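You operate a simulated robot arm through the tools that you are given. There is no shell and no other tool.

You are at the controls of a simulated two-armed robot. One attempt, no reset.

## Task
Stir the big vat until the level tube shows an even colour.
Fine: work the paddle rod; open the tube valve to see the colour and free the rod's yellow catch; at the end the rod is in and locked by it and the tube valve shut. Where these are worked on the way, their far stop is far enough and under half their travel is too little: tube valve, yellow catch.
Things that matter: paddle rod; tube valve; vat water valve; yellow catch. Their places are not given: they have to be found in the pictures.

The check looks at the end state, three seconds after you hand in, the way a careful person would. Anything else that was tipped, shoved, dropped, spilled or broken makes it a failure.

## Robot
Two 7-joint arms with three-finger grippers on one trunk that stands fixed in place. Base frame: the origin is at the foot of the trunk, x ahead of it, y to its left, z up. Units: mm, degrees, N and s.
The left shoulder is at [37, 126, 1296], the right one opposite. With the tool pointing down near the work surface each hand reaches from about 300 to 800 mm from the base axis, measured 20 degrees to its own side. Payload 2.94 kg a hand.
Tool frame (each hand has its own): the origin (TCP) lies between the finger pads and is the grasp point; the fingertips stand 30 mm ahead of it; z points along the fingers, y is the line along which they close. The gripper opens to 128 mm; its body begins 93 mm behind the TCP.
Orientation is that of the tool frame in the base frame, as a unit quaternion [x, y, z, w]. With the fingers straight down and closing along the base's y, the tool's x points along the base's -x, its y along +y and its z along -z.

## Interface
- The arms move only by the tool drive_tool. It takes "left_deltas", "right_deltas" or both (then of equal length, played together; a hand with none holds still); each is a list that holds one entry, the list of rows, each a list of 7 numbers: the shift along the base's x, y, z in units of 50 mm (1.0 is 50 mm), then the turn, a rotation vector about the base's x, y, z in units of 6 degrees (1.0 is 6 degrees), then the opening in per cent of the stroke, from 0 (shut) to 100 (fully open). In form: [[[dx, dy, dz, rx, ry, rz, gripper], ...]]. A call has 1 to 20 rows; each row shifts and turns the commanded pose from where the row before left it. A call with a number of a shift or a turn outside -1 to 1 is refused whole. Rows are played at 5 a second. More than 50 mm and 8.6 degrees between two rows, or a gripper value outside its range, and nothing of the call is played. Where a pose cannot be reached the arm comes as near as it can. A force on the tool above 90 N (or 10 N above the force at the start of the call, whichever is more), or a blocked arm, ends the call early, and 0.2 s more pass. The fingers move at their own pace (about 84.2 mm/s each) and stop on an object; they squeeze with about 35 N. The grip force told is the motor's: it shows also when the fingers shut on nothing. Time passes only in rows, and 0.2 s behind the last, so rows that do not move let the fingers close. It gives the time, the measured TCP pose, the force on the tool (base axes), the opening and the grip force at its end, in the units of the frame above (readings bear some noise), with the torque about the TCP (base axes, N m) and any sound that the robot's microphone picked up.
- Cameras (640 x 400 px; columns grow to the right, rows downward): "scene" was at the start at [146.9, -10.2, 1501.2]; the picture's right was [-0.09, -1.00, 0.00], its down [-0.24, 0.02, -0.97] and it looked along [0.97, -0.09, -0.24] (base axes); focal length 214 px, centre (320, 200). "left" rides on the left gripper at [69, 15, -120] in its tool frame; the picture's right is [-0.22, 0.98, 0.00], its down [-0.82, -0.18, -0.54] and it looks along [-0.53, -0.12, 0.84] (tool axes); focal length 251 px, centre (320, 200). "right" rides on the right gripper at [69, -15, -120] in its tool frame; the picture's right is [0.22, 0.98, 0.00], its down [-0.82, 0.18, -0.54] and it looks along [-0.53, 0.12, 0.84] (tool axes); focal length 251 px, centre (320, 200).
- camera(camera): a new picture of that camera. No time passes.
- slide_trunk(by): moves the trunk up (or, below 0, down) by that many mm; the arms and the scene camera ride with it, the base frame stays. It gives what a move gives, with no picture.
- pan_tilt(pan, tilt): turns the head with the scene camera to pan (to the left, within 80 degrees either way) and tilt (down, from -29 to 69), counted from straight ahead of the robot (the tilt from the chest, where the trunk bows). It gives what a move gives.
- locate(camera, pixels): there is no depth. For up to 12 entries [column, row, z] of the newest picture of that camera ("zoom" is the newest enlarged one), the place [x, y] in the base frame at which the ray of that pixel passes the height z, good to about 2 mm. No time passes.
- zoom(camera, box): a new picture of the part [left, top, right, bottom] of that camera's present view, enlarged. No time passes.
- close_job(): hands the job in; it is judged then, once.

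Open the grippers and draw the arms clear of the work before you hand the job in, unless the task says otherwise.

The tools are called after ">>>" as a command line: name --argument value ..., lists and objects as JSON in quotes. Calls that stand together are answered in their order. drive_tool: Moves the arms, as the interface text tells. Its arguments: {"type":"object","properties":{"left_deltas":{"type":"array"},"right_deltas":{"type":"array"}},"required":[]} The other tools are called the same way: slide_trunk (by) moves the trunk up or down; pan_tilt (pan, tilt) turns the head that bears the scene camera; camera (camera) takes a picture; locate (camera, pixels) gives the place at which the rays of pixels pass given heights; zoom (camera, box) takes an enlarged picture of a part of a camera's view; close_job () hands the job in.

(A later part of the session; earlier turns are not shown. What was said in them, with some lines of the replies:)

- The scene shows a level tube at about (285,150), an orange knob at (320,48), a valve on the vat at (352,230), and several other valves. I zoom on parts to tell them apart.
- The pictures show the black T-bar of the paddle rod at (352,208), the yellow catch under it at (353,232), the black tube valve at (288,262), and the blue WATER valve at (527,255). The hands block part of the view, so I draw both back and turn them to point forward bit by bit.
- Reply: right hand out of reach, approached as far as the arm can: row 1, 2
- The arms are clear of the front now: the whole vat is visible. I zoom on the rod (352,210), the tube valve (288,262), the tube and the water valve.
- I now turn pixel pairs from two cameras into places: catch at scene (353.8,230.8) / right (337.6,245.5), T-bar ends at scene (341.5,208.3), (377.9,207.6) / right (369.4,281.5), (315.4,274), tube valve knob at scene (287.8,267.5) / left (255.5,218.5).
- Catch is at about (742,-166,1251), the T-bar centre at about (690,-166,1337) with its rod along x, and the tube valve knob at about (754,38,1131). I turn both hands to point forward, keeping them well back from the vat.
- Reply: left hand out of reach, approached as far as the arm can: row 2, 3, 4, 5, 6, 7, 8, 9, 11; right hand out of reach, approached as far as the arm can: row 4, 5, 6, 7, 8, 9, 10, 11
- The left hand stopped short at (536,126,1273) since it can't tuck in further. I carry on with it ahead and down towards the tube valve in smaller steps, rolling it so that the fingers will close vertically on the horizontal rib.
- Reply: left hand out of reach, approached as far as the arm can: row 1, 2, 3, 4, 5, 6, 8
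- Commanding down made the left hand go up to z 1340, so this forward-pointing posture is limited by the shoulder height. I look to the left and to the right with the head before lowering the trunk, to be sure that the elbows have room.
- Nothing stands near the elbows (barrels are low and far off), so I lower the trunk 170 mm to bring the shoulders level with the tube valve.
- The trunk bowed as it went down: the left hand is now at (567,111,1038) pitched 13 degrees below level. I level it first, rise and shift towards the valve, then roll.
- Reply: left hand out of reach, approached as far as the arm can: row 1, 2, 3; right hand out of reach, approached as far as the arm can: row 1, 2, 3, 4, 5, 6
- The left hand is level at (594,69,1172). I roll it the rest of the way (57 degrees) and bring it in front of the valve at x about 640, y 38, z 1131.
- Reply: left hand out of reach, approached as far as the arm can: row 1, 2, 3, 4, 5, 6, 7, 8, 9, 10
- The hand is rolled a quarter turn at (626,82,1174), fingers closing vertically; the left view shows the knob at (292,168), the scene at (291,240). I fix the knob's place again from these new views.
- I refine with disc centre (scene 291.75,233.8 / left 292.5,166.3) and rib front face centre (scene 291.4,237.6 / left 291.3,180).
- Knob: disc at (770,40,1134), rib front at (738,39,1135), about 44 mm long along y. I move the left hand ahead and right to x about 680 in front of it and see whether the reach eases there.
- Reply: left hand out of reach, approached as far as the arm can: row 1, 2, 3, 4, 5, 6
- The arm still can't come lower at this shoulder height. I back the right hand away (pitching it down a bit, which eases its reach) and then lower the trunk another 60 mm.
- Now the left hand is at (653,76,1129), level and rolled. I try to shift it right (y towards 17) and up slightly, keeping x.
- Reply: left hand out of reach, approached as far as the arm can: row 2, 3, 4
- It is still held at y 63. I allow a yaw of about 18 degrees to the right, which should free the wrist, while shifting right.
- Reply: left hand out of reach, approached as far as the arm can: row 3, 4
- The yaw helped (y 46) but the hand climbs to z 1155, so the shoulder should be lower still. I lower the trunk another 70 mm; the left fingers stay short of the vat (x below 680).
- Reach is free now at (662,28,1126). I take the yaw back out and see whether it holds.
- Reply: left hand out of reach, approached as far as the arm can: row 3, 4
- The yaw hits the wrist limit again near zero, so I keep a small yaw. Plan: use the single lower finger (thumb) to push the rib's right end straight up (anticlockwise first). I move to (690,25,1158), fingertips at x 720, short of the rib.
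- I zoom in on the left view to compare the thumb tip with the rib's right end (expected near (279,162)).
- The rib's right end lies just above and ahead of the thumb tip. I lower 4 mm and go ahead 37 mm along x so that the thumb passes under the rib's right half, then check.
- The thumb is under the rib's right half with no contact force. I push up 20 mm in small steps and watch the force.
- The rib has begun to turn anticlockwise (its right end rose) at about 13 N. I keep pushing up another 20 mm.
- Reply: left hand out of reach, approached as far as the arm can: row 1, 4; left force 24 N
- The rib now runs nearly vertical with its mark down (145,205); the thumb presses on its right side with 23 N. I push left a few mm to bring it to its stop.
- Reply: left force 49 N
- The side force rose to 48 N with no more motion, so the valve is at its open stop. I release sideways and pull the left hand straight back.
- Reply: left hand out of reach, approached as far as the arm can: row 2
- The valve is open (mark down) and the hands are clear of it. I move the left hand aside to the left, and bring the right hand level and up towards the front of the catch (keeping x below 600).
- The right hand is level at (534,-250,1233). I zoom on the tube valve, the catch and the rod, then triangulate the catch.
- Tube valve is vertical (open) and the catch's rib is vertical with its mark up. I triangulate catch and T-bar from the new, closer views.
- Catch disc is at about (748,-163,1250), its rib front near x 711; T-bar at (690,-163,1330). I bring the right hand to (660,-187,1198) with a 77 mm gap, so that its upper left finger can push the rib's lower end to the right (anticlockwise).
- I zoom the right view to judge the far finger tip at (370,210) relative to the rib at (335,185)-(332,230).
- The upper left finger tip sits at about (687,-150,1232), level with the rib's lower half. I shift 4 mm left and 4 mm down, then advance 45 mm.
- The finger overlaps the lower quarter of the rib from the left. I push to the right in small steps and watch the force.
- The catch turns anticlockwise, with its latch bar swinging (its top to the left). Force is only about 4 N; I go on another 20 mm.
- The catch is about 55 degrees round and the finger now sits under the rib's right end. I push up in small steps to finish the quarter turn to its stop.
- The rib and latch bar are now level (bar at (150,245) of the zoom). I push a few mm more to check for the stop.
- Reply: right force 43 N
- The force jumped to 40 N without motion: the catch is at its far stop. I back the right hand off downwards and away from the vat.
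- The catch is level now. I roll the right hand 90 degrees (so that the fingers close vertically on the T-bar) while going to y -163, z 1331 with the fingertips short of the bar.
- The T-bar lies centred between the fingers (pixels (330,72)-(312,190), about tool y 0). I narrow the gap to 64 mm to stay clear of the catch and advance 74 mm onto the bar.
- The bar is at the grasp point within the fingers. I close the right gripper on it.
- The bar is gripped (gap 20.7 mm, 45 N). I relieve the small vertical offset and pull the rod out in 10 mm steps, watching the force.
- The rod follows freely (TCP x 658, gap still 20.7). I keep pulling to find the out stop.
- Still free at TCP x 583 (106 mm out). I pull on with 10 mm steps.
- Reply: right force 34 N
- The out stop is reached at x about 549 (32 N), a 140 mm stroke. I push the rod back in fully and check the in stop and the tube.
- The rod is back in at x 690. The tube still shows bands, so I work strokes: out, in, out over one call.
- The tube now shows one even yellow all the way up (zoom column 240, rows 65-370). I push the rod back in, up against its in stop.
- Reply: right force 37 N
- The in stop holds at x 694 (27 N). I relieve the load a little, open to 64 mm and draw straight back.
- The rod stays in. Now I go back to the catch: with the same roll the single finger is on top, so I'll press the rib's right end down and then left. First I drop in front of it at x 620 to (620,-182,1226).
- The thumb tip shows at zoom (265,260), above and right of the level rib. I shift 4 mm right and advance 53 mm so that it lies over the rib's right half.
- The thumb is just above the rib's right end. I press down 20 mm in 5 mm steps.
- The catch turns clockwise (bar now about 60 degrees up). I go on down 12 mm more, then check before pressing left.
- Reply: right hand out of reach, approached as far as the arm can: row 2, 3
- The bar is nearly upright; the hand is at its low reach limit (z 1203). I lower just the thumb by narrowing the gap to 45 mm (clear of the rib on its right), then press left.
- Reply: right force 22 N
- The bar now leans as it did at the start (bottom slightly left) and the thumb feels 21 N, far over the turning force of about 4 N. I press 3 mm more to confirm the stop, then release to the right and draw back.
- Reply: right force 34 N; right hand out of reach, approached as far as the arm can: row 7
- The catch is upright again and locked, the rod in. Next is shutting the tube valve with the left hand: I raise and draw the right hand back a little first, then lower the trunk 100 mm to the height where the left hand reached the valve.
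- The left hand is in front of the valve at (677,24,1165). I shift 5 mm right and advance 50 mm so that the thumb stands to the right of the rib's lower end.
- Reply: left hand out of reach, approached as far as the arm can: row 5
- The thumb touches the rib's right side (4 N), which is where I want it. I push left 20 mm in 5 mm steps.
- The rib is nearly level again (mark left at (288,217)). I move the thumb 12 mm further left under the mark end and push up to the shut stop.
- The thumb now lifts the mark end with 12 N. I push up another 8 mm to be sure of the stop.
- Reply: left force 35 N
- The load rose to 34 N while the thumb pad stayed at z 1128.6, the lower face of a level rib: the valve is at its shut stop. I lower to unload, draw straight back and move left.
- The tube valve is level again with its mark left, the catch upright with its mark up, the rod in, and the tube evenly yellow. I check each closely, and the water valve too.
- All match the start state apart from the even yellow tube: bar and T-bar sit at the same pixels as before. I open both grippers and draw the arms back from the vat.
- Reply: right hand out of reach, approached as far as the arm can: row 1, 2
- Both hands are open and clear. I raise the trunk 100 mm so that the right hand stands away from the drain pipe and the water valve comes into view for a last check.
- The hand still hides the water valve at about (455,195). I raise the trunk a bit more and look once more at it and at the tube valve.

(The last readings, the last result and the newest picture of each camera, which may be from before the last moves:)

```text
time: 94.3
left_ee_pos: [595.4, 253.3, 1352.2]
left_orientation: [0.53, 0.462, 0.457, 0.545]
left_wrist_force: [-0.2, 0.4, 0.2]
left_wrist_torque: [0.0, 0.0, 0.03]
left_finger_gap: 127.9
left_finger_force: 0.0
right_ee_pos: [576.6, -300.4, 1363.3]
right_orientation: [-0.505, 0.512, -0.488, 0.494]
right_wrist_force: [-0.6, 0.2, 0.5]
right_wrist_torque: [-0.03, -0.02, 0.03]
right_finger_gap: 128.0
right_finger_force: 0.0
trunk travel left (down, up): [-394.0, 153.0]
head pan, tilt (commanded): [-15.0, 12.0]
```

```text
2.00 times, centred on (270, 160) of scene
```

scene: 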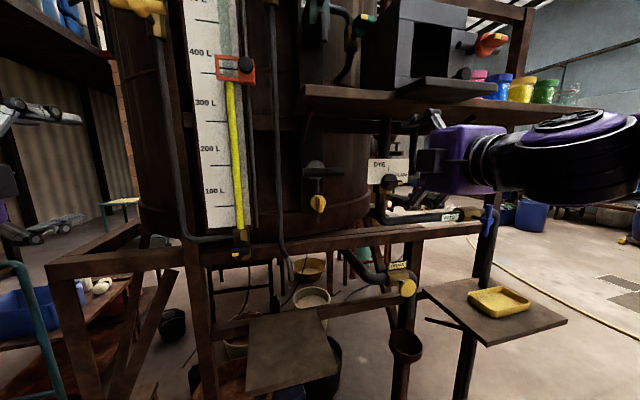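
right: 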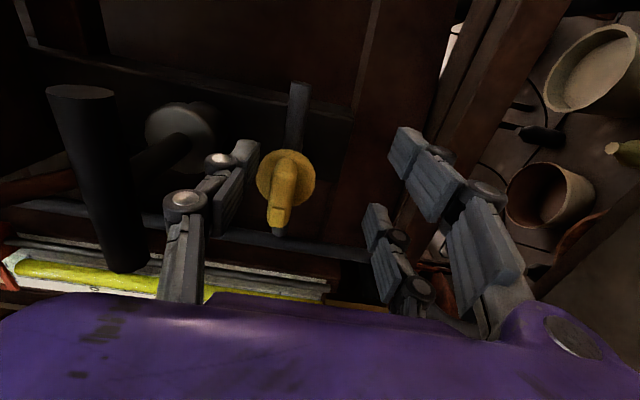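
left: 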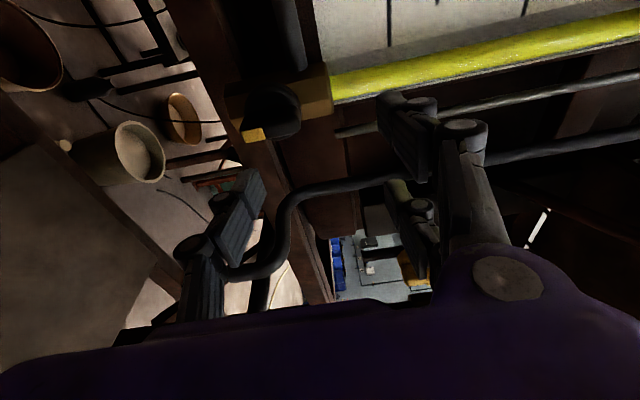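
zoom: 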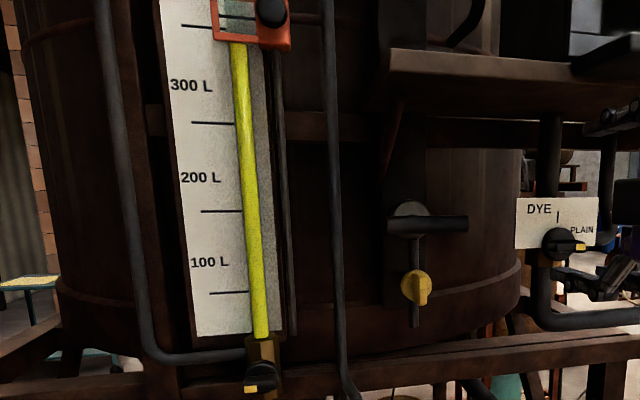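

The water valve's blue handle is upright as at the start. The box on the shelf at (430,50), however, looks different from before: I zoom in on it.

>>> zoom --camera "scene" --box '[350, 0, 510, 110]'

>>> pan_tilt --pan -20 --tilt -5

>>> camera --camera "scene"

```text
3.64 times, centred on (430, 55) of scene
```

zoom: 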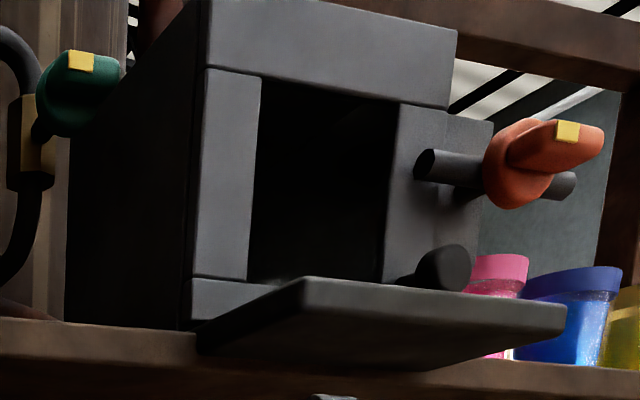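

```text
time: 95.1
left_ee_pos: [594.1, 253.6, 1352.8]
left_orientation: [0.53, 0.461, 0.458, 0.545]
left_wrist_force: [-0.3, -0.6, 0.3]
left_wrist_torque: [0.0, 0.0, -0.03]
left_finger_gap: 128.0
left_finger_force: 0.2
right_ee_pos: [575.4, -300.0, 1363.2]
right_orientation: [-0.505, 0.513, -0.488, 0.495]
right_wrist_force: [0.1, -0.4, 0.0]
right_wrist_torque: [0.03, -0.01, 0.02]
right_finger_gap: 128.2
right_finger_force: 0.0
trunk travel left (down, up): [-394.0, 153.0]
head pan, tilt (commanded): [-20.0, -5.0]
```

```text
taken
```

scene: 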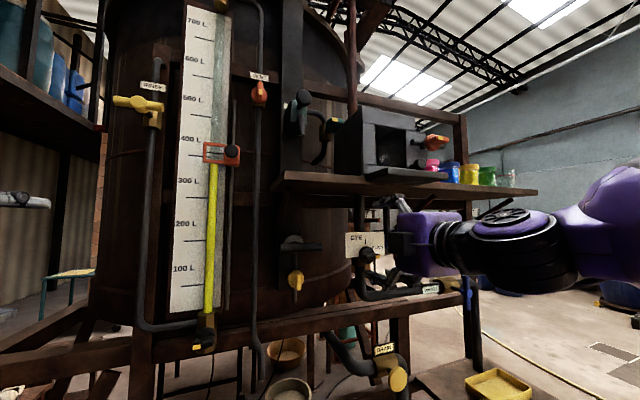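

The slab in front of the box opening was edge-on at the start (camera at z 1501, same height as the slab), where I saw only a thin strip at columns 427-522, rows 144-150. I measure the slab's corners now to see whether they project to that same strip.

>>> zoom --camera "scene" --box '[320, 90, 480, 200]'

```text
3.64 times, centred on (400, 145) of scene
```

zoom: 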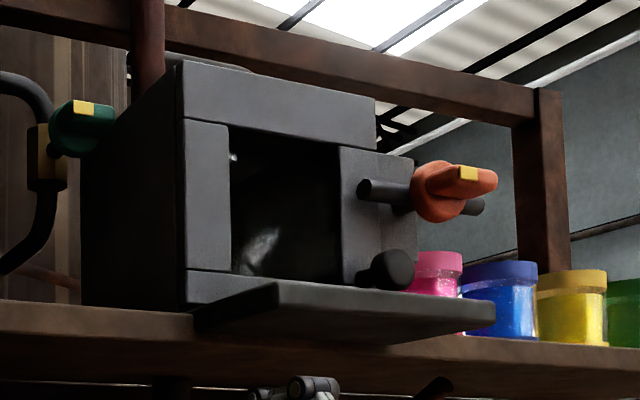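

The opening still shows its glassy, mottled reflection inside (260,250), as at the start. I locate the slab's front corners to confirm it hasn't moved.

>>> locate --camera "scene" --pixels '[[448, 173, 1500], [366, 177, 1500], [448, 173, 1490], [366, 177, 1490]]'

```text
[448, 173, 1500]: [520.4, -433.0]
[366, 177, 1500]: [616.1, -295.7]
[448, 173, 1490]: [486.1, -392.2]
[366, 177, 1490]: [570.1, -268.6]
```

The slab's corner projects to about column 528 in the first view, matching the strip seen then, so it hasn't moved. Rod in, catch upright, tube valve shut, tube evenly yellow, water valve untouched, grippers open and clear: I hand in.

>>> close_job

```text
The job is handed in.
```

The vat is stirred and the job is handed in; I don't have the check's verdict yet. Before hand-in:

- **Tube:** it shows one even yellow all the way up. The bands went after two full strokes of the rod and part of a third.
- **Paddle rod:** it is pushed in against its stop.
- **Yellow catch:** it is turned back upright to its stop, as it was at the start, so it locks the rod.
- **Tube valve:** it was opened to its stop for the stirring and is shut again to its stop.
- **Vat water valve:** I never touched it, and its handle stands as it did at the start.

Nothing else looked moved, tipped or spilled in the last pictures. The slab in front of the shelf box looked different from the lower camera. I measured it, and it lines up with where it was in the first picture. Both grippers are open and the arms are clear of the vat.
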